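You operate a simulated robot arm through the tools that you are given. There is no shell and no other tool. Be economical: measure what you need, move in short steps, check, and stop when the job is done.

You run a simulated robot arm. Do the job below in one go: nothing can be reset, and whatever is moved stays where it is left.

Task
Push both safety bars home, pin them and tug the yellow one.
Fine: each bar home before its pin goes in.

It is judged by the outcome, as a careful person would: the job done as asked, and still so three seconds after it is handed in. It fails if anything else is knocked over, pushed out of place, dropped, spilled or broken.

Robot
A 7-joint arm with a two-finger parallel gripper on a trunk, on a base that drives. Base frame: it is fixed to the floor where the robot stands at the start and does not move with it; the origin is under the middle of the robot, x ahead of it, y to its left, z up. Lengths are in mm, angles in degrees, forces in N, time in s.
With the tool pointing down near the work surface it reaches from about 480 to 920 mm from the robot's upright axis, wherever it stands. Its first joint turns from -115.0 to 115.0 degrees. Places, roughly: blue bar pin [800, 100, 700]; blue safety bar [1100, 100, 700]; yellow bar pin [500, 1000, 700]; yellow safety bar [700, 1200, 700]. Payload 3.91 kg.
The TCP is the grasp point between the finger pads, 30 mm short of the fingertips. In the tool frame z runs along the fingers and y along their closing line. Largest opening 110 mm; finger width 20, thickness 10; the body of the gripper, 48 by 112 mm, starts 55 mm behind the TCP.
Orientation is that of the tool frame in the base frame, as a unit quaternion [x, y, z, w]. With the fingers straight down and closing along the base's y, the tool's x points along the base's -x, its y along +y and its z along -z.

Tools
- The arm moves only by the tool servo_tool. Its argument "motion" is a list of rows, each an object (a shift or turn left out is 0, a gripper value left out holds the last) with "claw": the gripper command, from -1 (fully open) to 1 (shut), values between in proportion; "delta_pos": the shift along the tool's x, y, z in units of 20 mm (1.0 is 20 mm), a list of three; "delta_rot": the turn, a rotation vector about the tool's x, y, z in units of 8 degrees (1.0 is 8 degrees), a list of three. In form: [{"claw": claw, "delta_pos": [x, y, z], "delta_rot": [wx, wy, wz]}, ...]. A call has 1 to 12 rows; each row shifts and turns the commanded pose from where the row before left it, along the tool's axes as they then stand. A call with a number of a shift or a turn outside -1 to 1 is refused whole. A row lasts 0.2 s, in which the tool goes at most 50 mm and 8.6 degrees; a call with a longer step from one row to the next is refused whole, and so is a gripper value outside its range. Where a pose cannot be reached the arm comes as near as it can. A force on the tool above 80 N (or 10 N above the force at the start of the call, whichever is more), or a blocked arm, ends the call early, and 0.2 s more pass. Each finger travels about 153 mm/s and halts on what it meets, pressing with about 23 N; the grip force reading is that of the motor and also rises with nothing between the fingers. The clock runs only during rows and for 0.2 s after the last one: add rows that do not move to give the fingers time. It gives the time, the measured TCP pose, the force on the tool (base axes), the opening and the grip force at its end, in the units of the frame above (readings bear some noise), with the torque about the TCP (base axes, N m) and any sound that the robot's microphone picked up, and new pictures: "show" is both (left out), scene, wrist or none.
- Cameras (640 x 400 px; columns grow to the right, rows downward): "scene" is now at [207.9, 238.3, 1211.5]; the picture's right is [0.45, -0.89, 0.00], its down [-0.73, -0.37, -0.58] and it looks along [0.52, 0.26, -0.81] (base axes); focal length 250 px, centre (320, 200). "wrist" rides on the gripper at [72, 17, -103] in the tool frame; the picture's right is [-0.23, 0.97, 0.00], its down [-0.76, -0.18, -0.62] and it looks along [-0.61, -0.14, 0.78] (tool axes); focal length 222 px, centre (320, 200).
- slide_trunk(by): slides the trunk up (or, below 0, down) by that many mm; the arm and the scene camera ride with it, the base frame stays. It gives what a move gives, with no picture.
- drive_base(legs): drives the robot by 1 to 6 legs, each [ahead, left, turn to the left] in mm, mm and degrees, along the robot's own axes; the way and the turn of a leg run together, so that a leg with both is an arc; at most 1500 mm and 180 degrees a leg. The arm and the cameras ride along, it lands a little off, and it stops where it bumps. It gives what a move gives, and a new picture of the scene camera.
- aim_head(pan, tilt): turns the head with the scene camera to pan (to the left, within 80 degrees either way) and tilt (down, from -29 to 69), counted from straight ahead of the robot. It gives what a move gives, and a new picture of the scene camera.
- point_at(camera, pixels): for up to 12 pixels [column, row] of the newest picture of that camera ("zoom" is the newest enlarged one), the place [x, y, z] in the base frame of the surface seen there, good to about 3 mm. It takes no simulated time.
- close_up(camera, box): a new picture of the part [left, top, right, bottom] of that camera's present view, enlarged. It takes no simulated time.
- sign_off(): hands the job in; it is judged then, once.

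Keep the steps short. Do not move on a guess: measure, check each grasp and each placing, and mend mistakes. In all there are 80 turns and 260 pictures (those below and enlarged ones count). Leave the gripper open and the arm clear of the work at the hand-in unless told otherwise, and finish with a single line.

The tools are called by a JSON object that holds its "name" and its "arguments". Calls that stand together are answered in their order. servo_tool: Moves the arm, as the interface text tells. Its arguments: {"type":"object","properties":{"motion":{"type":"array","items":{"type":"object","properties":{"claw":{"type":"number"},"delta_pos":{"type":"array","items":{"type":"number"}},"delta_rot":{"type":"array","items":{"type":"number"}}}}},"show":{"type":"string","enum":["both","scene","wrist","none"]}},"required":["motion"]} The other tools are called the same way: slide_trunk (by) slides the trunk up or down; drive_base (legs) drives the base; aim_head (pan, tilt) turns the head that bears the scene camera; point_at (camera, pixels) gives the place of the surface under pixels of a picture; close_up (camera, box) takes an enlarged picture of a part of a camera's view; sign_off () hands the job in.

At the start:

```text
time: 0.0
tool_pos: [291.7, 267.0, 886.4]
tcp_rot: [0.0, 1.0, 0.0, 0.0]
force: [0.2, 0.7, 0.2]
wrist_torque: [0.01, 0.02, -0.01]
opening: 110.0
grip_force: 0.1
trunk travel left (down, up): [-575.0, 415.0]
robot x, y, heading: [-3.0, 3.1, -0.0]
head pan, tilt: [26.9, 54.5]
```

scene: 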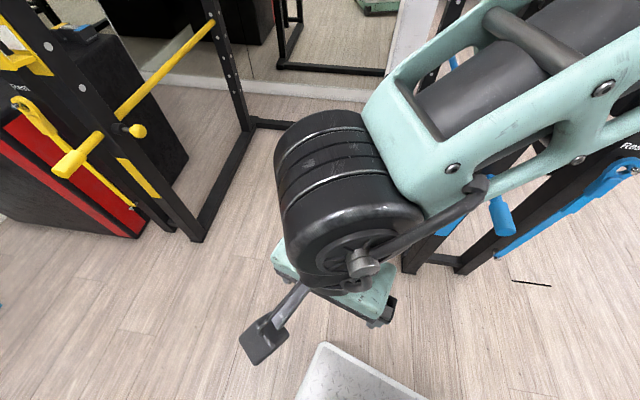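
wrist: 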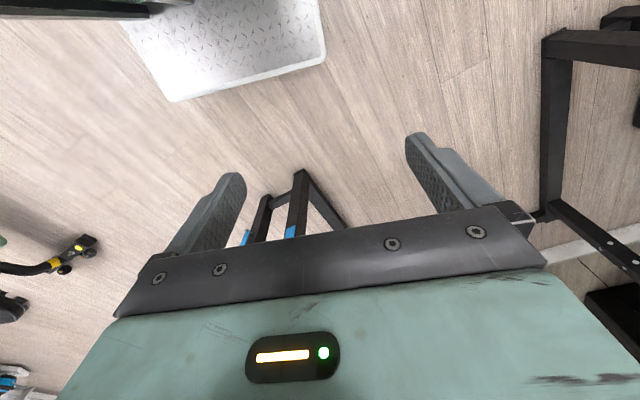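

The view shows a yellow bar on a rack at the left and blue parts at the right, behind the arm. I'll turn the head to see each station.

{"name": "aim_head", "arguments": {"pan": 60, "tilt": 25}}

{"name": "aim_head", "arguments": {"pan": -5, "tilt": 30}}

```text
time: 1.0
tool_pos: [290.4, 267.6, 888.1]
tcp_rot: [0.0, 1.0, -0.001, -0.001]
force: [1.2, 0.1, -0.5]
wrist_torque: [0.04, -0.01, -0.03]
opening: 110.1
grip_force: 0.1
trunk travel left (down, up): [-575.0, 415.0]
robot x, y, heading: [-0.5, -1.6, 0.3]
head pan, tilt: [60.0, 25.0]
```

scene: 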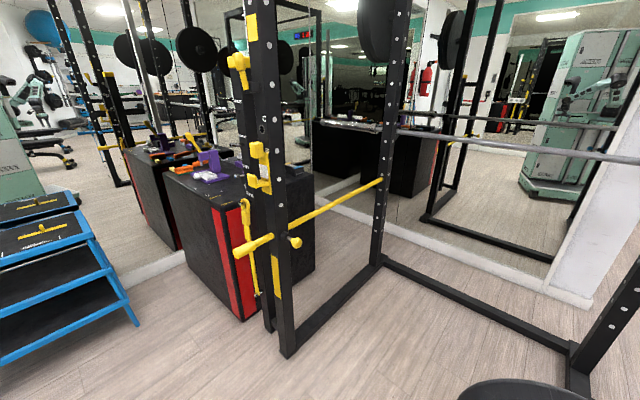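

```text
time: 2.4
tool_pos: [291.0, 266.7, 886.2]
tcp_rot: [0.0, 1.0, 0.0, 0.0]
force: [-0.1, -0.2, 0.4]
wrist_torque: [0.0, 0.0, 0.01]
opening: 109.9
grip_force: 0.1
trunk travel left (down, up): [-575.0, 415.0]
robot x, y, heading: [0.5, 0.0, -0.0]
head pan, tilt: [-5.0, 30.0]
```

scene: 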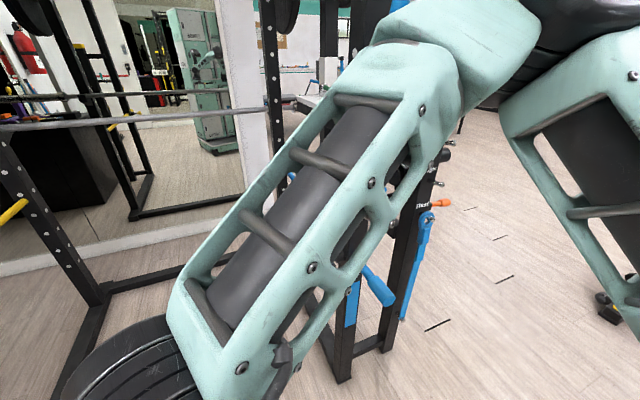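

The yellow bar is clear at pan 60; the arm hides the blue one. I'll go back to pan 60 and zoom in on the yellow station.

{"name": "aim_head", "arguments": {"pan": 65, "tilt": 25}}

{"name": "close_up", "arguments": {"camera": "scene", "box": [240, 120, 480, 320]}}

```text
time: 3.8
tool_pos: [292.3, 267.1, 886.9]
tcp_rot: [0.001, 1.0, 0.0, 0.0]
force: [-0.1, 0.0, -0.1]
wrist_torque: [-0.04, -0.01, 0.02]
opening: 110.1
grip_force: 0.1
trunk travel left (down, up): [-575.0, 415.0]
robot x, y, heading: [1.7, 0.8, -0.1]
head pan, tilt: [65.0, 25.0]
```

scene: 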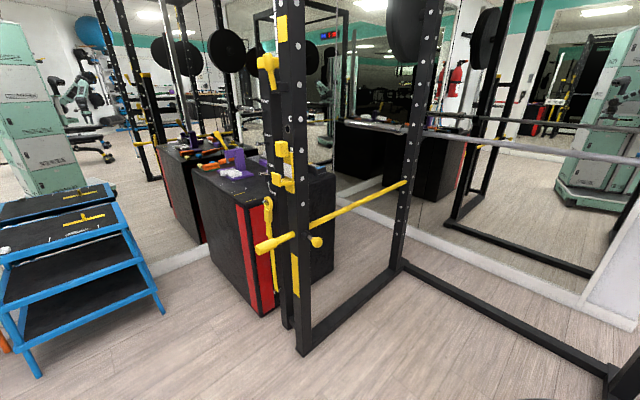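

```text
2.00 times, centred on (360, 220) of scene
```

zoom: 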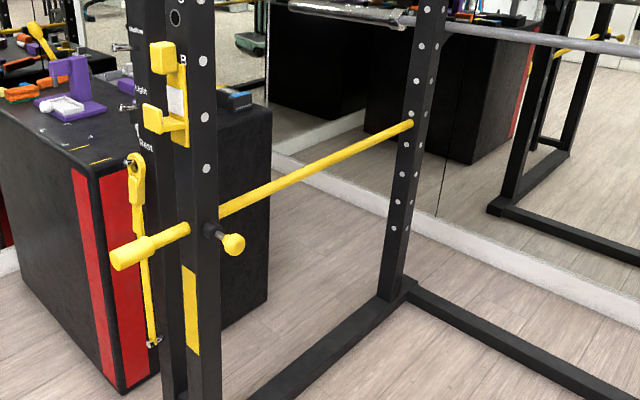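

The yellow bar passes through the near upright toward the far one, with a knob on the side. I'll zoom in closer and measure.

{"name": "close_up", "arguments": {"camera": "scene", "box": [245, 190, 341, 250]}}

{"name": "point_at", "arguments": {"camera": "scene", "pixels": [[260, 248], [285, 238], [316, 242], [325, 220], [402, 184], [300, 250], [280, 250], [268, 205], [268, 290], [404, 190]]}}

{"name": "close_up", "arguments": {"camera": "scene", "box": [360, 150, 456, 210]}}

{"name": "close_up", "arguments": {"camera": "scene", "box": [245, 130, 341, 210]}}

```text
6.67 times, centred on (293, 220) of scene
```

zoom: 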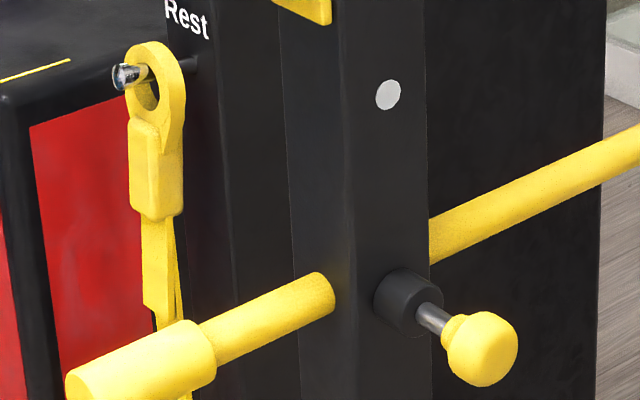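

```text
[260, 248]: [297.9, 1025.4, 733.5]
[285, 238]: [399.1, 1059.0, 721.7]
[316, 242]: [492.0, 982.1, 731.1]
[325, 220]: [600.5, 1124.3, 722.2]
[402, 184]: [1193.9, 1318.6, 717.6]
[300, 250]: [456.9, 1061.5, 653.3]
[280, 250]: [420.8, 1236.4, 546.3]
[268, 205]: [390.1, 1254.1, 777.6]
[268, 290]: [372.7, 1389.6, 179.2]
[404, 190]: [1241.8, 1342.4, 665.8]
```

```text
6.67 times, centred on (408, 180) of scene
```

zoom: 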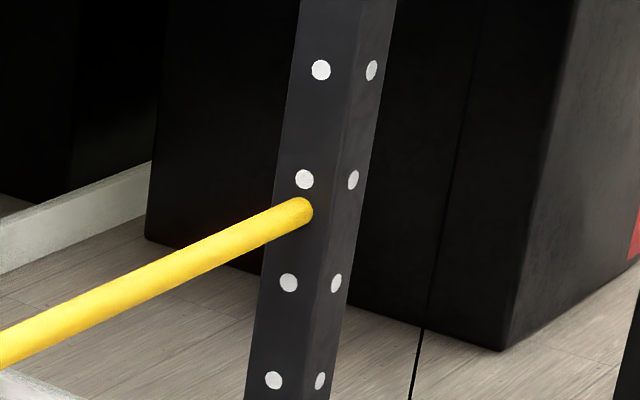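

```text
5.00 times, centred on (293, 170) of scene
```

zoom: 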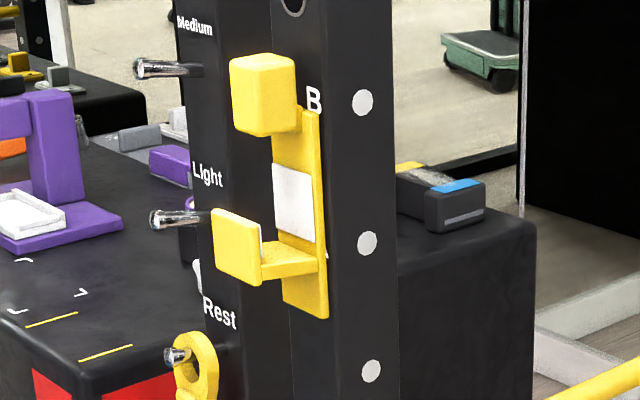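

The yellow handle, bar and side knob are visible. I'll measure them, and the upright's faces, more precisely on the first zoom.

{"name": "close_up", "arguments": {"camera": "scene", "box": [245, 190, 341, 250]}}

{"name": "point_at", "arguments": {"camera": "zoom", "pixels": [[85, 385], [130, 375], [190, 345], [215, 350], [230, 335], [310, 290], [440, 235], [600, 160], [395, 285], [430, 315], [490, 350], [455, 335]]}}

{"name": "point_at", "arguments": {"camera": "zoom", "pixels": [[310, 150], [335, 200], [360, 200], [420, 200], [410, 150], [360, 370], [320, 350], [230, 200], [160, 170], [120, 75], [415, 315], [505, 340]]}}

```text
6.67 times, centred on (293, 220) of scene
```

zoom: 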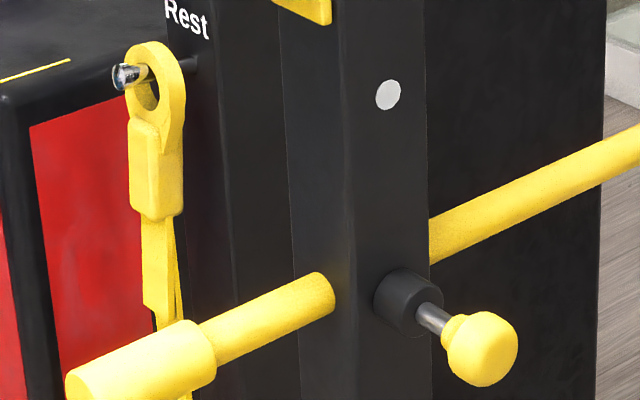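

```text
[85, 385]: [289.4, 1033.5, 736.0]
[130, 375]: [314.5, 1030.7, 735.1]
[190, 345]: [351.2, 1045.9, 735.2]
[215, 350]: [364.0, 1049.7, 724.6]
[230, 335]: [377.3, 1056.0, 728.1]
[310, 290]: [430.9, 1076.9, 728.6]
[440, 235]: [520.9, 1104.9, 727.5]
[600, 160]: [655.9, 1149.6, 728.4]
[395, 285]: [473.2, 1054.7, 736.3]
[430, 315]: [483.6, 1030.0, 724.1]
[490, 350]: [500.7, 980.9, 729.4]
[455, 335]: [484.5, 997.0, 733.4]
```

```text
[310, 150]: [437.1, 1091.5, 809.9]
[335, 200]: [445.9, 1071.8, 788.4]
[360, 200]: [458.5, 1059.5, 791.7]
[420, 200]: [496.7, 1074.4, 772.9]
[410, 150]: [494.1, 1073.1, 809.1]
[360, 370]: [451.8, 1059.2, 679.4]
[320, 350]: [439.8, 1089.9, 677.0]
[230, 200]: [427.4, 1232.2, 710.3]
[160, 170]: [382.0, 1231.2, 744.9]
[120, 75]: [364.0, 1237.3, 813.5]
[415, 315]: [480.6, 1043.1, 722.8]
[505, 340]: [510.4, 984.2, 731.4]
```

The bar runs about 18.6° left of +x at z≈720. There is about 75 mm between the handle shoulder (x≈363) and the upright (x≈437). I'll check the floor clearances and J-cup before driving.

{"name": "point_at", "arguments": {"camera": "scene", "pixels": [[160, 312], [40, 375], [120, 230], [100, 200], [278, 180], [290, 188], [278, 148], [300, 352], [5, 345], [200, 350], [268, 70]]}}

{"name": "aim_head", "arguments": {"pan": 80, "tilt": 45}}

{"name": "aim_head", "arguments": {"pan": 25, "tilt": 20}}

{"name": "aim_head", "arguments": {"pan": -40, "tilt": 35}}

```text
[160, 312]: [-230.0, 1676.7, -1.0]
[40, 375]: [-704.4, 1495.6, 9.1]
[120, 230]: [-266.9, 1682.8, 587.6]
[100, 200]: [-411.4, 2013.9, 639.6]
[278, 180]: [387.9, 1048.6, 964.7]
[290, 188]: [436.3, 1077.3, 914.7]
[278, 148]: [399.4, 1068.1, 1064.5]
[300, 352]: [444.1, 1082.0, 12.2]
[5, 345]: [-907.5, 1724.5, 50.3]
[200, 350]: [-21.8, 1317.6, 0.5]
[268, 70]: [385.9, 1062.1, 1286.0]
```

```text
time: 4.6
tool_pos: [291.8, 266.9, 886.9]
tcp_rot: [0.0, 1.0, -0.001, 0.0]
force: [-0.1, 0.8, -0.3]
wrist_torque: [-0.01, 0.01, 0.01]
opening: 109.8
grip_force: 0.0
trunk travel left (down, up): [-575.0, 415.0]
robot x, y, heading: [2.4, -0.4, 0.0]
head pan, tilt: [80.0, 45.0]
```

scene: 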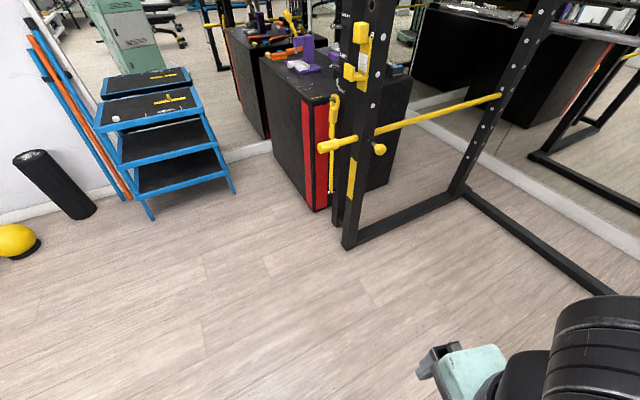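

```text
time: 5.8
tool_pos: [291.9, 267.6, 886.8]
tcp_rot: [0.0, 1.0, 0.0, 0.0]
force: [-0.5, -0.4, 0.6]
wrist_torque: [-0.04, 0.01, -0.02]
opening: 110.1
grip_force: 0.1
trunk travel left (down, up): [-575.0, 415.0]
robot x, y, heading: [1.7, 1.8, -0.1]
head pan, tilt: [25.0, 20.0]
```

scene: 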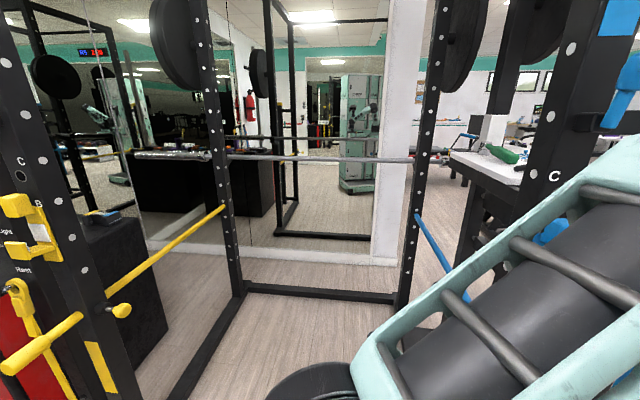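

```text
time: 7.2
tool_pos: [290.8, 267.2, 887.1]
tcp_rot: [0.0, 1.0, -0.001, -0.001]
force: [0.0, 0.4, 0.7]
wrist_torque: [0.0, 0.01, -0.03]
opening: 110.1
grip_force: 0.0
trunk travel left (down, up): [-575.0, 415.0]
robot x, y, heading: [1.9, -2.4, 0.2]
head pan, tilt: [-40.0, 35.0]
```

scene: 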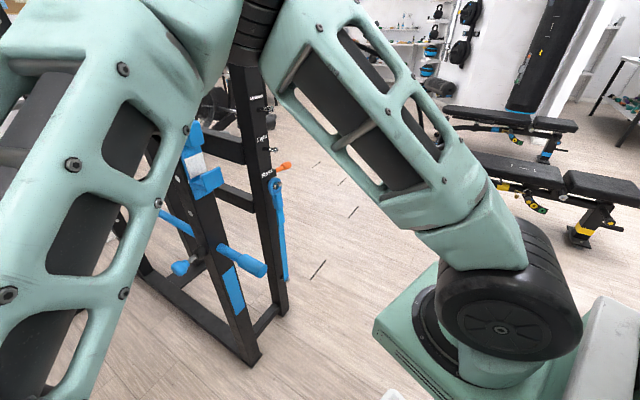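

Now the blue station shows between the arm links: handle at about (245,260), knob at about (185,267). I'll zoom in and measure.

{"name": "close_up", "arguments": {"camera": "scene", "box": [150, 180, 310, 300]}}

{"name": "point_at", "arguments": {"camera": "scene", "pixels": [[260, 268], [240, 258], [222, 250], [190, 231], [170, 220], [180, 268], [195, 263], [205, 230], [218, 220], [257, 358], [210, 182], [205, 190]]}}

```text
3.33 times, centred on (230, 240) of scene
```

zoom: 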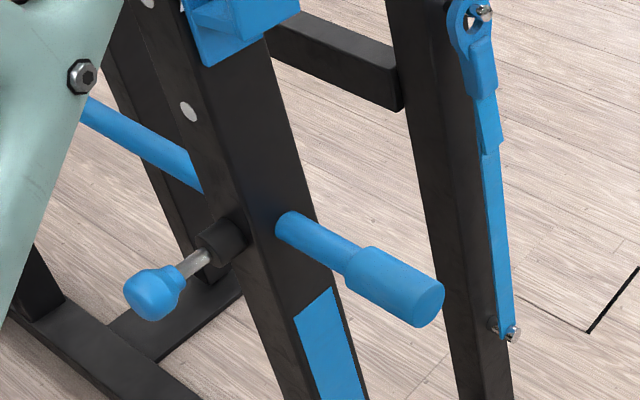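

```text
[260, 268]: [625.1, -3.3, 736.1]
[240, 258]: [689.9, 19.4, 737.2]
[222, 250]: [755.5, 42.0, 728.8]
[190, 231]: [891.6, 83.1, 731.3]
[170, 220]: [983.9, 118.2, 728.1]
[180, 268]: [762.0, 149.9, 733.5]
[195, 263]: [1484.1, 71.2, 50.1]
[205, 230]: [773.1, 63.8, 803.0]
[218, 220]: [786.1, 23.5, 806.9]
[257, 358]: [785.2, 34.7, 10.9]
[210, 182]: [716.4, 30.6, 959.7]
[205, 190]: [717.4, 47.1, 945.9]
```

The blue handle end is at about (620,-6,720), also pointing 18.5° left. Its shoulder is about 75 mm short of the upright, and its knob is at about (757,152,727). I'll start with blue: first bring the TCP across in free air behind the handle, keeping z 886.

{"name": "servo_tool", "arguments": {"motion": [{"claw": -1, "delta_pos": [-0.8, -1, 0]}, {"delta_pos": [-0.8, -1, 0]}, {"delta_pos": [-0.8, -1, 0]}, {"delta_pos": [-0.8, -1, 0]}, {"delta_pos": [-0.8, -1, 0]}, {"delta_pos": [-0.8, -1, 0]}, {"delta_pos": [-0.8, -1, 0]}, {"delta_pos": [-0.8, -1, 0]}, {"delta_pos": [-0.8, -1, 0]}, {"delta_pos": [-0.8, -1, 0]}, {"delta_pos": [-0.8, -1, 0]}, {"delta_pos": [-0.8, -1, 0]}], "show": "none"}}

{"name": "servo_tool", "arguments": {"motion": [{"delta_rot": [0, 0, -0.8]}, {"delta_rot": [0, 0, -0.8]}, {"delta_rot": [0, 0, -0.72]}, {"delta_rot": [0, -0.95, 0]}, {"delta_rot": [0, -0.95, 0]}, {"delta_rot": [0, -0.95, 0]}, {"delta_rot": [0, -0.95, 0]}, {"delta_rot": [0, -0.95, 0]}, {"delta_rot": [0, -0.88, 0]}, {}]}}

```text
time: 9.8
tool_pos: [483.1, 25.9, 884.8]
tcp_rot: [0.0, 1.0, 0.0, 0.0]
force: [0.1, -0.5, 0.3]
wrist_torque: [-0.01, -0.01, -0.01]
opening: 110.1
grip_force: 0.1
trunk travel left (down, up): [-575.0, 415.0]
robot x, y, heading: [1.4, -0.6, 0.1]
head pan, tilt: [-40.0, 35.0]
```

```text
time: 12.0
tool_pos: [577.3, 91.8, 921.5]
tcp_rot: [-0.149, 0.912, 0.062, 0.378]
force: [0.4, 0.4, 0.1]
wrist_torque: [0.01, -0.01, 0.0]
opening: 110.2
grip_force: 0.0
out of reach, approached as far as the arm can: row 5, 6, 7, 8, 9
trunk travel left (down, up): [-575.0, 415.0]
robot x, y, heading: [2.2, -0.2, 0.1]
head pan, tilt: [-40.0, 35.0]
```

scene: 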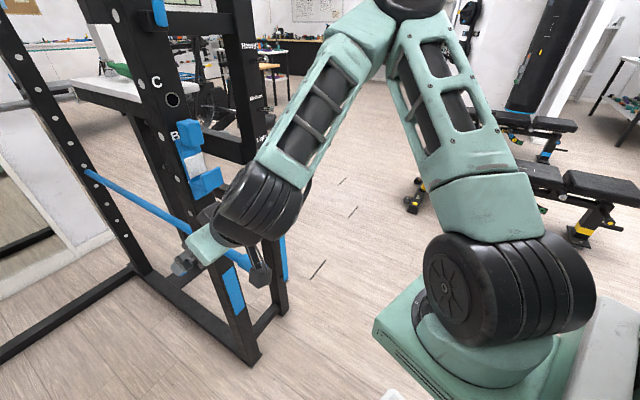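
wrist: 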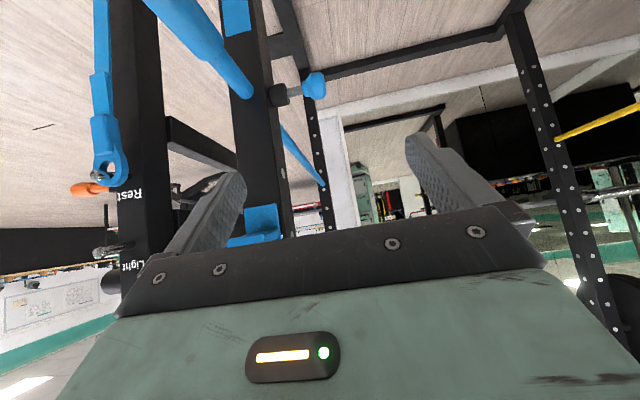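

The 45° tilt is too close to the robot to reach, so the base needs to sit about 250 mm further back. I'll look left and rear for clear floor first.

{"name": "aim_head", "arguments": {"pan": 80, "tilt": 62}}

{"name": "point_at", "arguments": {"camera": "scene", "pixels": [[5, 200], [5, 300], [5, 395], [150, 395], [320, 395], [320, 200], [600, 300]]}}

{"name": "aim_head", "arguments": {"pan": -80, "tilt": 50}}

{"name": "point_at", "arguments": {"camera": "scene", "pixels": [[635, 200], [635, 300], [635, 395], [500, 395], [320, 395], [320, 200], [600, 100]]}}

```text
time: 14.0
tool_pos: [576.8, 91.1, 922.8]
tcp_rot: [-0.149, 0.912, 0.062, 0.377]
force: [0.1, 0.8, -0.8]
wrist_torque: [0.03, -0.03, 0.01]
opening: 109.9
grip_force: 0.1
trunk travel left (down, up): [-575.0, 415.0]
robot x, y, heading: [0.4, 1.5, -0.1]
head pan, tilt: [80.0, 62.0]
```

scene: 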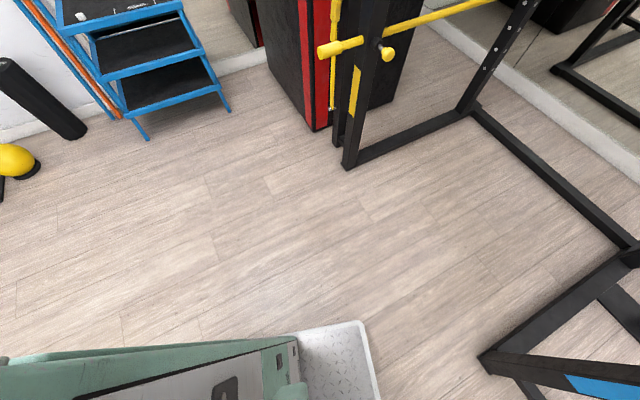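

```text
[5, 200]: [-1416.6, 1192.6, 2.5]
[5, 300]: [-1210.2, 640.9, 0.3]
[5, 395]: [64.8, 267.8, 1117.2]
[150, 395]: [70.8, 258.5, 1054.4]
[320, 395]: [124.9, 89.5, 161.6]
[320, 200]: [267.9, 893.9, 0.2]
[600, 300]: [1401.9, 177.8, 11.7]
```

```text
time: 16.4
tool_pos: [575.5, 90.8, 921.3]
tcp_rot: [-0.149, 0.912, 0.062, 0.377]
force: [1.0, 0.3, -0.2]
wrist_torque: [0.0, -0.03, 0.02]
opening: 109.8
grip_force: 0.0
trunk travel left (down, up): [-575.0, 415.0]
robot x, y, heading: [-1.5, 0.2, -0.2]
head pan, tilt: [-80.0, 50.0]
```

scene: 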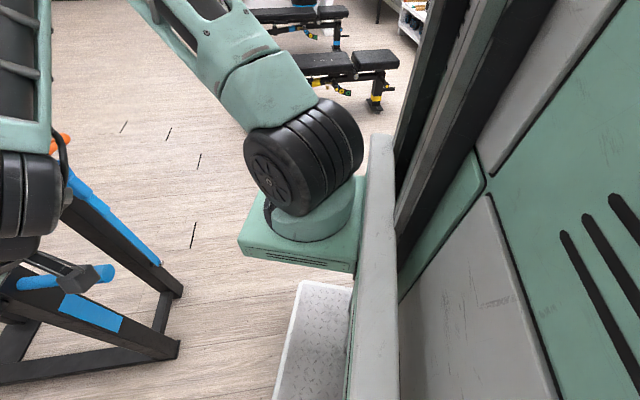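

```text
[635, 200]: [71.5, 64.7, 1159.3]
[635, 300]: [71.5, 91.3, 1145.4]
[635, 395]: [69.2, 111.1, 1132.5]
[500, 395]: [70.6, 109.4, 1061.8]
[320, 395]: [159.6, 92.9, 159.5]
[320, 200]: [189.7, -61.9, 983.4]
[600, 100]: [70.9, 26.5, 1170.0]
```

Floor to the left (y 300–1000) is clear. I'll turn right 40° in place, then slide world +y by 500 mm. That puts the robot near (0,500) facing the blue station, with the handle about 790 mm away.

{"name": "drive_base", "arguments": {"legs": [[0, 0, -40], [-321, 383, 0]]}}

{"name": "aim_head", "arguments": {"pan": 15, "tilt": 35}}

```text
time: 21.3
tool_pos: [508.8, 200.9, 922.0]
tcp_rot: [0.179, 0.906, -0.074, 0.375]
force: [-1.4, 0.6, -0.6]
wrist_torque: [0.0, 0.0, 0.03]
opening: 110.3
grip_force: 0.1
trunk travel left (down, up): [-575.0, 415.0]
robot x, y, heading: [12.0, 511.6, -41.0]
head pan, tilt: [-80.0, 50.0]
```

scene: 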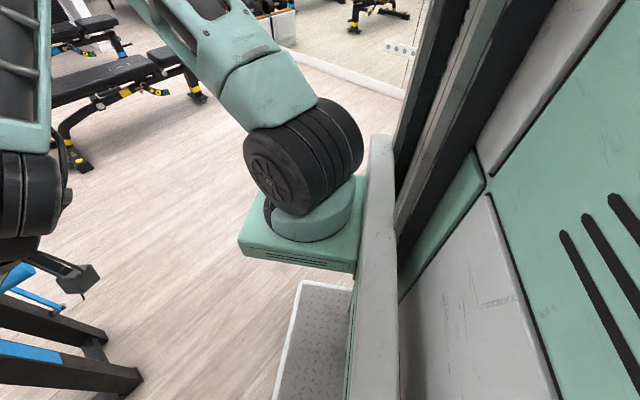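

```text
time: 23.0
tool_pos: [508.9, 201.0, 922.7]
tcp_rot: [0.179, 0.907, -0.073, 0.375]
force: [-0.4, 0.7, -0.2]
wrist_torque: [0.03, 0.02, 0.01]
opening: 110.1
grip_force: 0.1
trunk travel left (down, up): [-575.0, 415.0]
robot x, y, heading: [14.3, 512.8, -41.0]
head pan, tilt: [15.0, 35.0]
```

scene: 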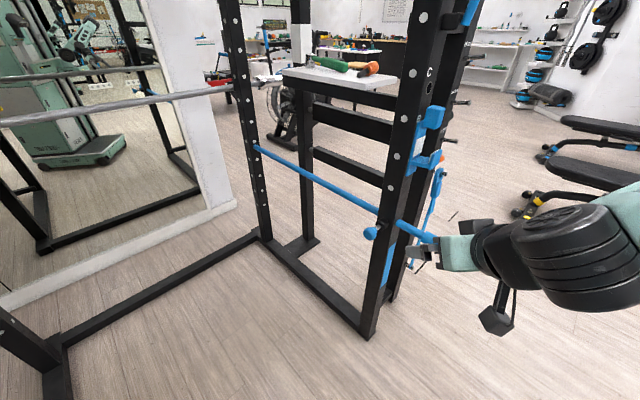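

The robot is now at (14,512), heading −41°, and the blue knob and handle are in view. I'll yaw the tool 41° left back to the bar direction, and zoom in on the blue station.

{"name": "servo_tool", "arguments": {"motion": [{"delta_rot": [-0.6, 0, -0.6]}, {"delta_rot": [-0.6, 0, -0.6]}, {"delta_rot": [-0.6, 0, -0.6]}, {"delta_rot": [-0.6, 0, -0.6]}, {"delta_rot": [-0.6, 0, -0.6]}, {"delta_rot": [-0.6, 0, -0.6]}, {}]}}

{"name": "close_up", "arguments": {"camera": "scene", "box": [340, 180, 500, 280]}}

```text
time: 24.6
tool_pos: [513.4, 200.8, 923.7]
tcp_rot: [-0.148, 0.912, 0.062, 0.378]
force: [-0.3, 0.1, -0.2]
wrist_torque: [0.0, -0.01, 0.02]
opening: 110.2
grip_force: 0.0
out of reach, approached as far as the arm can: row 1
trunk travel left (down, up): [-575.0, 415.0]
robot x, y, heading: [16.5, 511.6, -41.2]
head pan, tilt: [15.0, 35.0]
```

scene: 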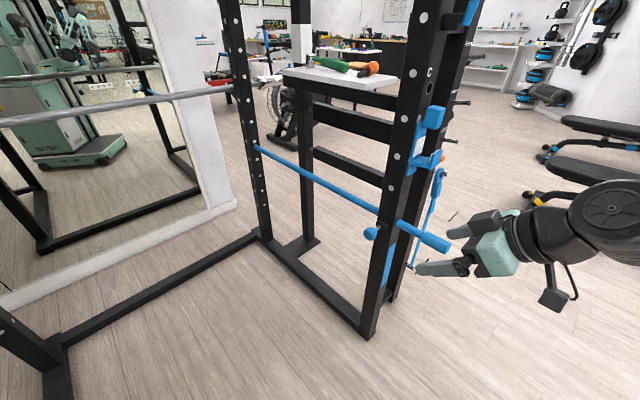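
wrist: 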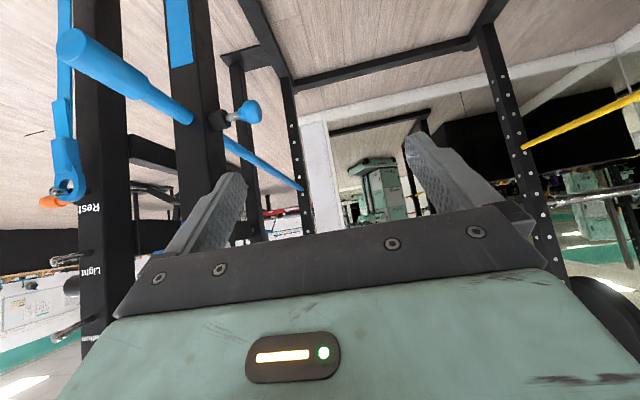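

```text
4.00 times, centred on (420, 230) of scene
```

zoom: 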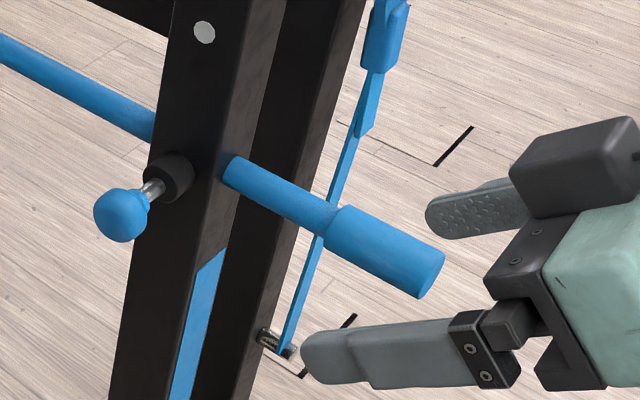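

The orientation is now right: yaw 18.5°, 45° down. I'll measure the handle and knob in this zoom.

{"name": "point_at", "arguments": {"camera": "zoom", "pixels": [[430, 268], [420, 290], [436, 250], [400, 240], [380, 265], [345, 210], [325, 230], [250, 175], [240, 185], [118, 215], [100, 215], [165, 185]]}}

{"name": "point_at", "arguments": {"camera": "zoom", "pixels": [[228, 200], [215, 230], [150, 260], [220, 120], [50, 80], [130, 195], [175, 165], [150, 190]]}}

```text
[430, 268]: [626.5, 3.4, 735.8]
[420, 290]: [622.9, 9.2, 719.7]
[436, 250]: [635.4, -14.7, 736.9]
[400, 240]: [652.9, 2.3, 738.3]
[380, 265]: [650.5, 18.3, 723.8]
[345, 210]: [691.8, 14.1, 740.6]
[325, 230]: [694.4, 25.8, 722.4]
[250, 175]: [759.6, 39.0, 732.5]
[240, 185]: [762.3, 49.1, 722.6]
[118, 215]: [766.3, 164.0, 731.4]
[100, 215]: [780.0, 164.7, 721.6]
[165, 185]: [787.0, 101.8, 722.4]
```

```text
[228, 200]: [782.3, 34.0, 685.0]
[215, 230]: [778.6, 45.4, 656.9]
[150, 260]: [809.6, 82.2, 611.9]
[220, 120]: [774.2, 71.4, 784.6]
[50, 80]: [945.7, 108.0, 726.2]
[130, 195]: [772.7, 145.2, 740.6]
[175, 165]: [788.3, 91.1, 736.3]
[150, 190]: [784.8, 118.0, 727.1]
```

The blue bar axis passes through (656,−1,720) and (766,36,720), and the handle end is at about (626,−11). The grasp point is (650,−3,720), so I'll go first to a standoff 120 mm back along the tool, at (570,−30,805).

{"name": "servo_tool", "arguments": {"motion": [{"claw": -1, "delta_pos": [0.408, -0.988, 0.29]}, {"delta_pos": [0.408, -0.988, 0.29]}, {"delta_pos": [0.408, -0.988, 0.29]}, {"delta_pos": [0.408, -0.988, 0.29]}, {"delta_pos": [0.408, -0.988, 0.29]}, {"delta_pos": [0.408, -0.988, 0.29]}, {"delta_pos": [0.408, -0.988, 0.29]}, {"delta_pos": [0.408, -0.988, 0.29]}, {"delta_pos": [0.408, -0.988, 0.29]}, {"delta_pos": [0.408, -0.988, 0.29]}, {"delta_pos": [0.408, -0.988, 0.29]}, {"delta_pos": [0.408, -0.988, 0.29]}]}}

```text
time: 27.2
tool_pos: [568.3, -29.6, 803.5]
tcp_rot: [-0.148, 0.912, 0.062, 0.377]
force: [0.2, 0.1, 0.8]
wrist_torque: [-0.03, 0.04, -0.01]
opening: 110.0
grip_force: 0.1
trunk travel left (down, up): [-575.0, 415.0]
robot x, y, heading: [16.7, 508.9, -41.0]
head pan, tilt: [15.0, 35.0]
```

scene: 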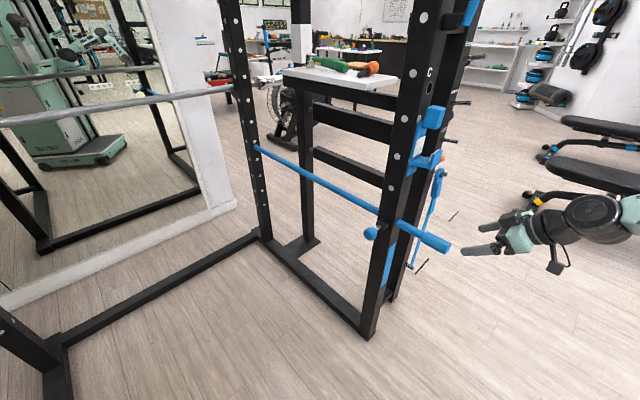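
wrist: 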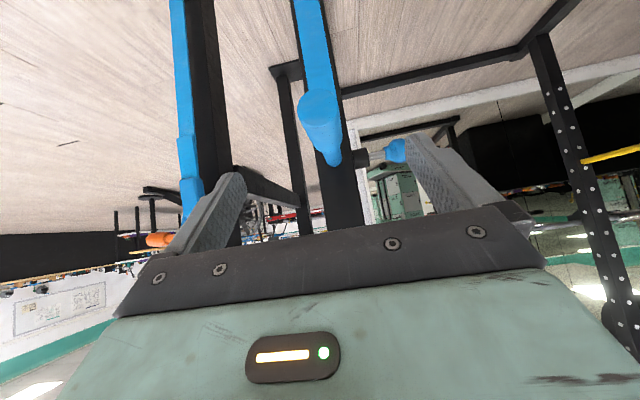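

The handle lies centred between the fingers (wrist px 320,120). I'll advance 120 mm along the tool.

{"name": "servo_tool", "arguments": {"motion": [{"delta_pos": [0, 0, 1]}, {"delta_pos": [0, 0, 1]}, {"delta_pos": [0, 0, 1]}, {"delta_pos": [0, 0, 1]}, {"delta_pos": [0, 0, 1]}, {"delta_pos": [0, 0, 1]}]}}

{"name": "close_up", "arguments": {"camera": "scene", "box": [340, 180, 500, 280]}}

```text
time: 28.6
tool_pos: [647.9, -5.2, 721.5]
tcp_rot: [-0.147, 0.912, 0.061, 0.378]
force: [-0.2, 0.7, -0.3]
wrist_torque: [0.03, 0.01, 0.0]
opening: 110.1
grip_force: 0.0
trunk travel left (down, up): [-575.0, 415.0]
robot x, y, heading: [14.8, 506.2, -40.9]
head pan, tilt: [15.0, 35.0]
```

scene: 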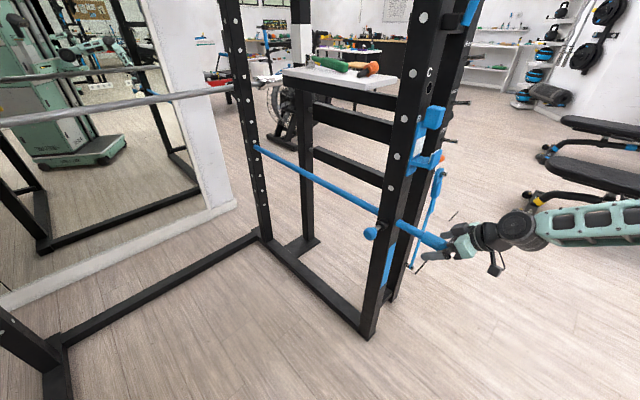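
wrist: 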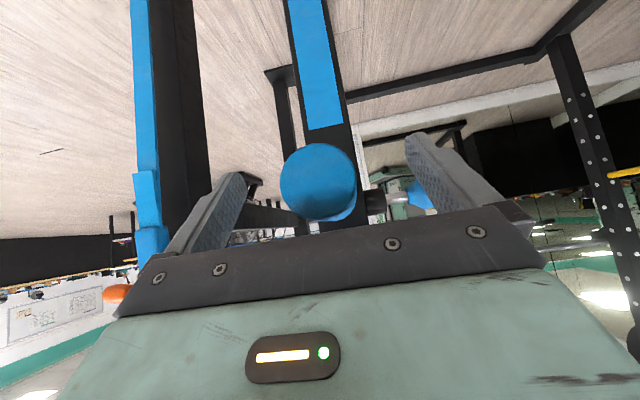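

```text
4.00 times, centred on (420, 230) of scene
```

zoom: 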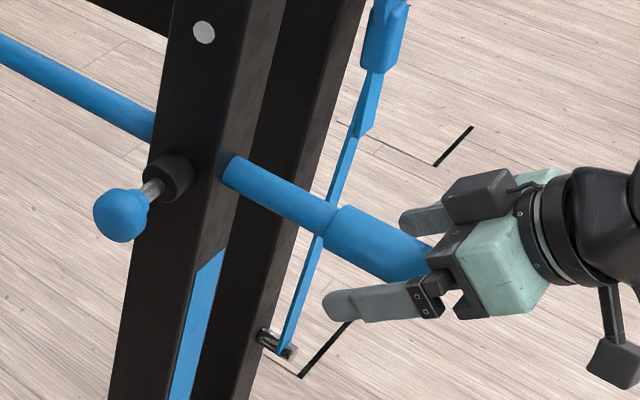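

The fingers straddle the handle evenly. Closing the gripper.

{"name": "servo_tool", "arguments": {"motion": [{"claw": 1}, {}, {}, {}], "show": "none"}}

```text
time: 29.6
tool_pos: [646.9, -2.1, 720.8]
tcp_rot: [-0.148, 0.912, 0.063, 0.377]
force: [-5.1, 13.4, -1.6]
wrist_torque: [0.16, 0.12, -0.81]
opening: 37.8
grip_force: 44.7
trunk travel left (down, up): [-575.0, 415.0]
robot x, y, heading: [14.7, 506.2, -41.0]
head pan, tilt: [15.0, 35.0]
```

The handle is gripped (37.8 mm). There is a 14 N side load, so I'll ease 2 mm in +y and push about 40 mm along the bar.

{"name": "servo_tool", "arguments": {"motion": [{"claw": 1, "delta_pos": [0, 0.1, 0]}, {"delta_pos": [-0.354, 0, 0.354]}, {"delta_pos": [-0.354, 0, 0.354]}, {"delta_pos": [-0.354, 0, 0.354]}, {"delta_pos": [-0.354, 0, 0.354]}], "show": "scene"}}

{"name": "close_up", "arguments": {"camera": "scene", "box": [340, 180, 500, 280]}}

```text
time: 30.8
tool_pos: [686.6, 11.8, 719.0]
tcp_rot: [-0.147, 0.912, 0.061, 0.378]
force: [-3.4, 8.9, 2.3]
wrist_torque: [0.19, 0.31, -0.58]
opening: 37.8
grip_force: 44.9
trunk travel left (down, up): [-575.0, 415.0]
robot x, y, heading: [11.5, 513.7, -41.0]
head pan, tilt: [15.0, 35.0]
```

scene: 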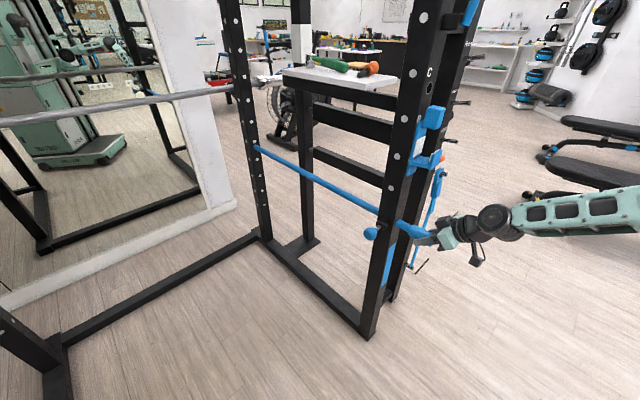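

```text
4.00 times, centred on (420, 230) of scene
```

zoom: 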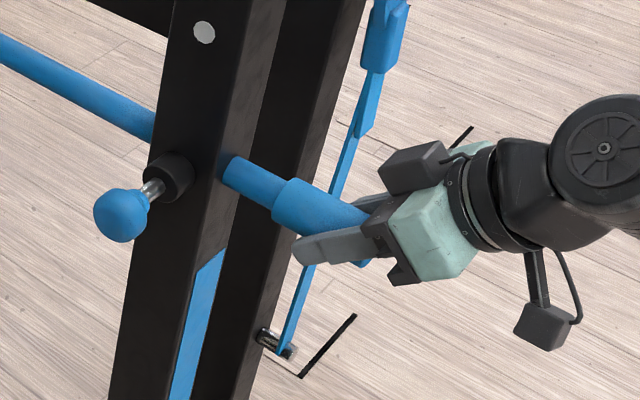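

The bar slides easily with the handle and about 32 mm is left. I'll keep going with smaller steps at the end.

{"name": "servo_tool", "arguments": {"motion": [{"delta_pos": [-0.354, 0, 0.354]}, {"delta_pos": [-0.354, 0, 0.354]}, {"delta_pos": [-0.177, 0, 0.177]}, {"delta_pos": [-0.177, 0, 0.177]}, {"delta_pos": [-0.106, 0, 0.106]}], "show": "scene"}}

{"name": "close_up", "arguments": {"camera": "scene", "box": [340, 180, 500, 280]}}

```text
time: 32.0
tool_pos: [712.0, 19.5, 719.3]
tcp_rot: [-0.146, 0.914, 0.06, 0.374]
force: [-65.5, -1.7, 28.1]
wrist_torque: [0.16, 0.06, -0.43]
opening: 37.7
grip_force: 45.4
trunk travel left (down, up): [-575.0, 415.0]
robot x, y, heading: [11.5, 512.2, -41.0]
head pan, tilt: [15.0, 35.0]
```

scene: 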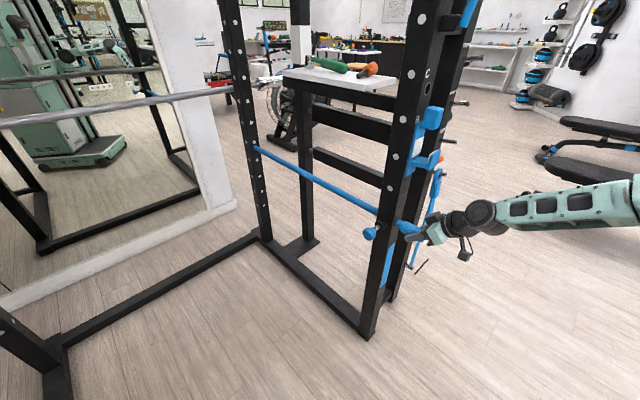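

```text
4.00 times, centred on (420, 230) of scene
```

zoom: 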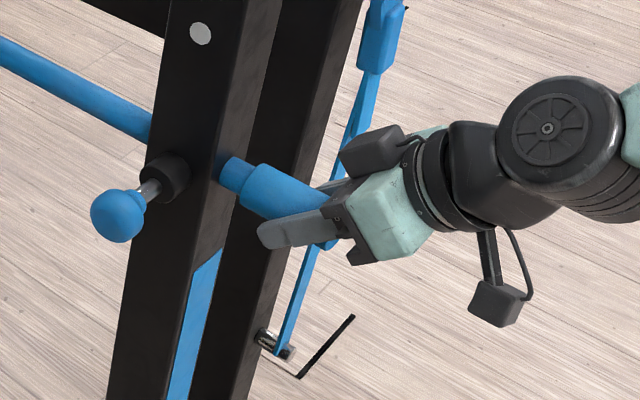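

The force jumped to 65 N against the push, so something has stopped the bar. I'll check that the rack hasn't shifted and where the shoulder and far end are.

{"name": "point_at", "arguments": {"camera": "zoom", "pixels": [[243, 180], [238, 195], [225, 195], [232, 170], [110, 215], [216, 120], [213, 230], [148, 260]]}}

{"name": "close_up", "arguments": {"camera": "scene", "box": [220, 120, 300, 180]}}

```text
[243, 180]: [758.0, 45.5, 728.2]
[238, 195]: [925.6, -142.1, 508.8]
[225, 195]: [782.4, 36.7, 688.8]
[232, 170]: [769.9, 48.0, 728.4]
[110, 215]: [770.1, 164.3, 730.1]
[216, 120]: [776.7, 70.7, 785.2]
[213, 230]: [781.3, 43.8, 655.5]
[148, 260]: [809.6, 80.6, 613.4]
```

```text
6.67 times, centred on (260, 150) of scene
```

zoom: 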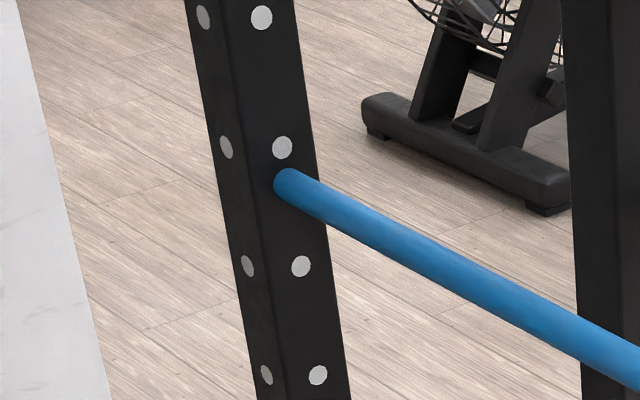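

The upright hasn't moved and there's no slip, but about 10 mm of thin bar still shows between shoulder and upright. I'll zoom in tight on that gap.

{"name": "close_up", "arguments": {"camera": "scene", "box": [376, 206, 440, 246]}}

{"name": "point_at", "arguments": {"camera": "zoom", "pixels": [[150, 130], [165, 150], [180, 140], [210, 150], [240, 190], [200, 130], [220, 215], [185, 185], [215, 175], [120, 130], [115, 180]]}}

```text
10.00 times, centred on (408, 226) of scene
```

zoom: 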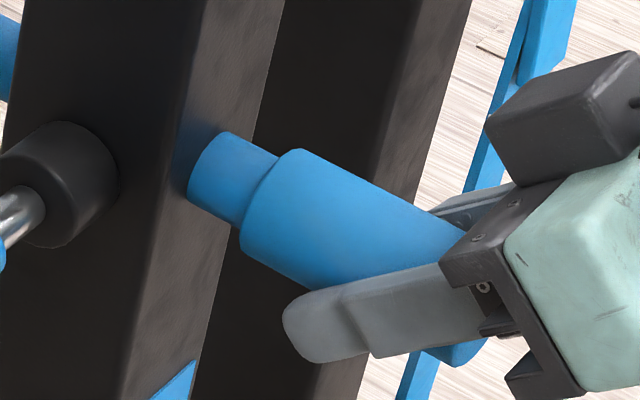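

```text
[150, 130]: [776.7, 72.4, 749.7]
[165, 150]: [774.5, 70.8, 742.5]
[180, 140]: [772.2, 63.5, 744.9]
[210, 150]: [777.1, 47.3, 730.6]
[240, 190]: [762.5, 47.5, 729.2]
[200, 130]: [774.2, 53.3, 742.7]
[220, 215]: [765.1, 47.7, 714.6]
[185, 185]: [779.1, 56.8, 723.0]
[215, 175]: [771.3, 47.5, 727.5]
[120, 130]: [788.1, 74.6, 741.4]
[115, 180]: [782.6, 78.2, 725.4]
```

The gap looks like 15–20 mm, so this may be a stiff or jammed spot and not home. I'll nudge a few mm more, lifting slightly to ease the vertical load, and watch force and position.

{"name": "servo_tool", "arguments": {"motion": [{"delta_pos": [-0.05, 0, -0.05]}, {}, {"delta_pos": [-0.07, 0.05, 0.07]}, {"delta_pos": [-0.07, 0, 0.07]}, {}], "show": "none"}}

```text
time: 33.2
tool_pos: [715.5, 20.0, 718.9]
tcp_rot: [-0.146, 0.914, 0.061, 0.374]
force: [-69.3, -6.5, 10.9]
wrist_torque: [0.09, -0.19, -0.48]
opening: 37.8
grip_force: 45.4
trunk travel left (down, up): [-575.0, 415.0]
robot x, y, heading: [15.2, 510.7, -40.8]
head pan, tilt: [15.0, 35.0]
```

Force barely rose for 4 mm of push, so something moved: either the bar or the fingers slipping. Zooming to check.

{"name": "close_up", "arguments": {"camera": "scene", "box": [376, 206, 440, 246]}}

```text
10.00 times, centred on (408, 226) of scene
```

zoom: 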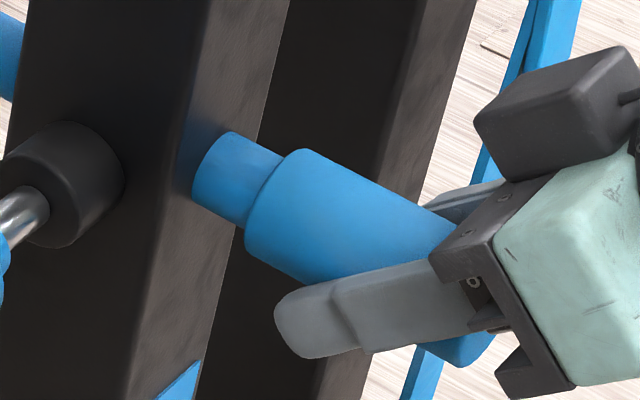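

The fingers slipped on the handle while the bar itself stayed put at about 65 N, after roughly 60 mm of travel. That is a hard stop. I'll relax the push, open, check there is no springback, and back off along the tool.

{"name": "servo_tool", "arguments": {"motion": [{"delta_pos": [0.15, 0, -0.15]}, {"delta_pos": [0.08, 0, -0.08]}, {"claw": -1}, {}, {}, {"delta_pos": [0, 0, -1]}, {"delta_pos": [0, 0, -1]}, {"delta_pos": [0, 0, -1]}, {"delta_pos": [0, 0, -1]}, {"delta_pos": [0, 0, -1]}], "show": "scene"}}

{"name": "close_up", "arguments": {"camera": "scene", "box": [340, 190, 436, 250]}}

```text
time: 35.4
tool_pos: [646.6, -3.5, 791.6]
tcp_rot: [-0.148, 0.912, 0.062, 0.377]
force: [0.2, -0.4, -0.6]
wrist_torque: [0.01, 0.01, -0.02]
opening: 109.9
grip_force: 0.0
trunk travel left (down, up): [-575.0, 415.0]
robot x, y, heading: [15.6, 513.2, -41.0]
head pan, tilt: [15.0, 35.0]
```

scene: 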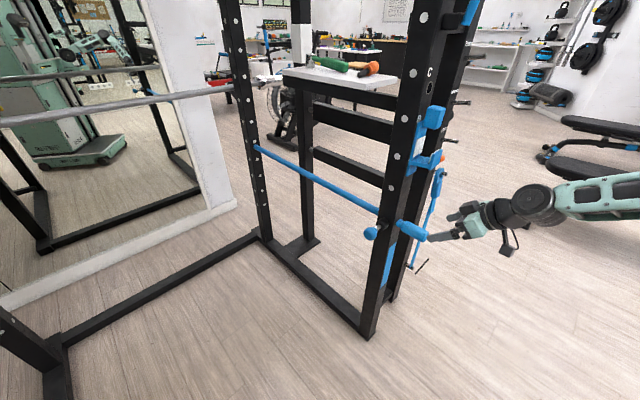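

```text
6.67 times, centred on (388, 220) of scene
```

zoom: 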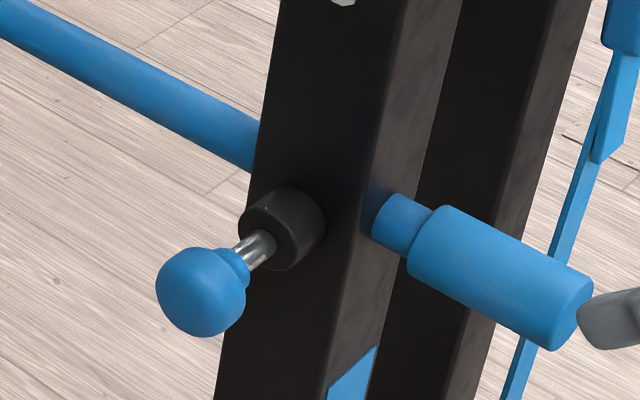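

No springback. I'll measure the handle end, to get the true travel, and the knob.

{"name": "point_at", "arguments": {"camera": "zoom", "pixels": [[568, 310], [560, 325], [540, 265], [520, 300], [440, 225], [420, 250], [385, 215], [190, 290], [165, 285], [205, 315], [200, 255], [260, 245]]}}

{"name": "point_at", "arguments": {"camera": "zoom", "pixels": [[300, 210], [280, 255], [180, 265], [175, 310], [225, 290], [230, 330], [195, 332], [160, 310], [345, 230], [250, 330]]}}

```text
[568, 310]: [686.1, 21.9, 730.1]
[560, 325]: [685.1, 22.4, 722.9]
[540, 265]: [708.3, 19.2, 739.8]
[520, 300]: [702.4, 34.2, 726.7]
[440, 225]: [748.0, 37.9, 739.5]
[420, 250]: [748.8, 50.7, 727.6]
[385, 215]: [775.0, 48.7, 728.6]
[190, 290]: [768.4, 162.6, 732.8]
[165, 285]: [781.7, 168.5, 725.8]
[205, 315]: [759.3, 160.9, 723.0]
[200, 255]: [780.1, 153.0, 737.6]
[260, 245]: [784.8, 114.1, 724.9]
```

```text
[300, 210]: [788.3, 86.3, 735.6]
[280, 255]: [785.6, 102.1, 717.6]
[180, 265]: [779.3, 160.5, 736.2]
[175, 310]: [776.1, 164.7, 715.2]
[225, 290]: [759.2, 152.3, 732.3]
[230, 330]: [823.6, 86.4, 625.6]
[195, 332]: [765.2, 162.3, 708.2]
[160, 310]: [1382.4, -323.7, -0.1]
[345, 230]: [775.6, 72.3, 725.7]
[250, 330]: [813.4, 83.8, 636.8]
```

Travel came to about 62 mm along the bar, held by a hard stop. Next is the blue pin: its knob end is at about (767,167,721) and it pushes toward (0.317,−0.948). I'll close the fingers, shift left, then advance to (754,200,722) beside the knob.

{"name": "servo_tool", "arguments": {"motion": [{"claw": 1, "delta_pos": [0, 1, 0]}, {"delta_pos": [0, 1, 0]}, {"delta_pos": [0, 1, 0]}, {"delta_pos": [0, 1, 0]}, {"delta_pos": [0, 1, 0]}, {"delta_pos": [0, 1, 0]}, {"delta_pos": [0, 1, 0]}, {"delta_pos": [0, 1, 0]}], "show": "none"}}

{"name": "servo_tool", "arguments": {"motion": [{"delta_pos": [-0.378, 0, 0.928]}, {"delta_pos": [-0.378, 0, 0.928]}, {"delta_pos": [-0.378, 0, 0.928]}, {"delta_pos": [-0.378, 0, 0.928]}, {"delta_pos": [-0.378, 0, 0.928]}, {"delta_pos": [-0.378, 0, 0.928]}, {"delta_pos": [-0.378, 0, 0.928]}, {"delta_pos": [-0.378, 0, 0.928]}, {"delta_pos": [-0.378, 0, 0.928]}]}}

{"name": "close_up", "arguments": {"camera": "scene", "box": [320, 180, 448, 260]}}

```text
time: 37.2
tool_pos: [598.7, 151.3, 788.8]
tcp_rot: [-0.147, 0.912, 0.061, 0.377]
force: [-0.1, -0.8, 0.2]
wrist_torque: [0.0, -0.04, 0.01]
opening: 0.0
grip_force: 23.1
trunk travel left (down, up): [-575.0, 415.0]
robot x, y, heading: [10.7, 508.7, -40.9]
head pan, tilt: [15.0, 35.0]
```

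```text
time: 39.2
tool_pos: [755.1, 202.2, 719.9]
tcp_rot: [-0.147, 0.913, 0.061, 0.377]
force: [0.4, -0.3, -0.6]
wrist_torque: [0.0, 0.0, 0.0]
opening: 0.1
grip_force: 23.1
trunk travel left (down, up): [-575.0, 415.0]
robot x, y, heading: [11.1, 513.5, -40.9]
head pan, tilt: [15.0, 35.0]
```

scene: 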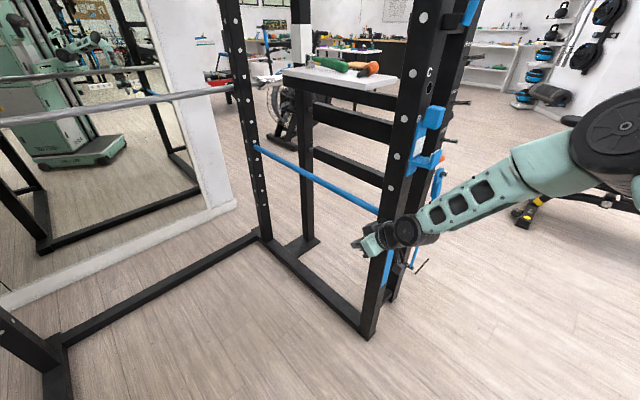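
wrist: 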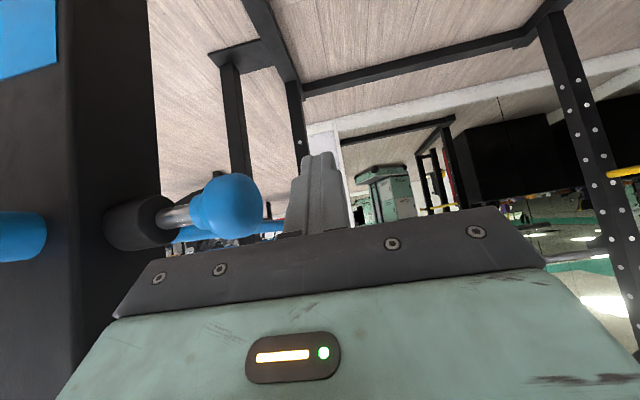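

```text
5.00 times, centred on (384, 220) of scene
```

zoom: 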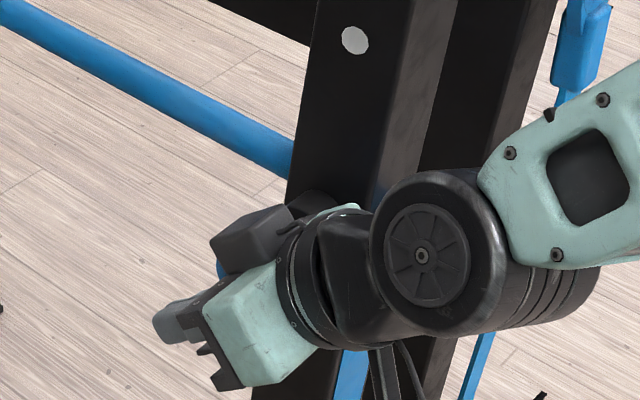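

The knob sits just right of the closed fingers in the wrist view. Before pushing, I'll check the clearance of the wrist and forearm to the J-cup and handle.

{"name": "point_at", "arguments": {"camera": "zoom", "pixels": [[420, 250], [420, 180], [510, 150], [600, 100], [640, 80], [250, 240], [180, 310], [330, 210], [350, 280]]}}

{"name": "point_at", "arguments": {"camera": "scene", "pixels": [[520, 160], [560, 150], [610, 130], [435, 112], [430, 160]]}}

```text
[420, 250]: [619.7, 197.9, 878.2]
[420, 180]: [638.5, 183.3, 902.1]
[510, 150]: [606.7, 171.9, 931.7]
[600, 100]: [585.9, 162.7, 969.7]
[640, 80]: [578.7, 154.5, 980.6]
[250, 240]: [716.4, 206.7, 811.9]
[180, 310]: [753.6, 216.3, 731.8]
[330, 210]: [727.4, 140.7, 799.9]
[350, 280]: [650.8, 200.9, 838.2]
```

```text
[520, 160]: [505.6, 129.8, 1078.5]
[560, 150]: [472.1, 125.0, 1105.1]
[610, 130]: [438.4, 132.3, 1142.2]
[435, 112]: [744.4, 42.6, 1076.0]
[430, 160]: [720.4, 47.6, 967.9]
```

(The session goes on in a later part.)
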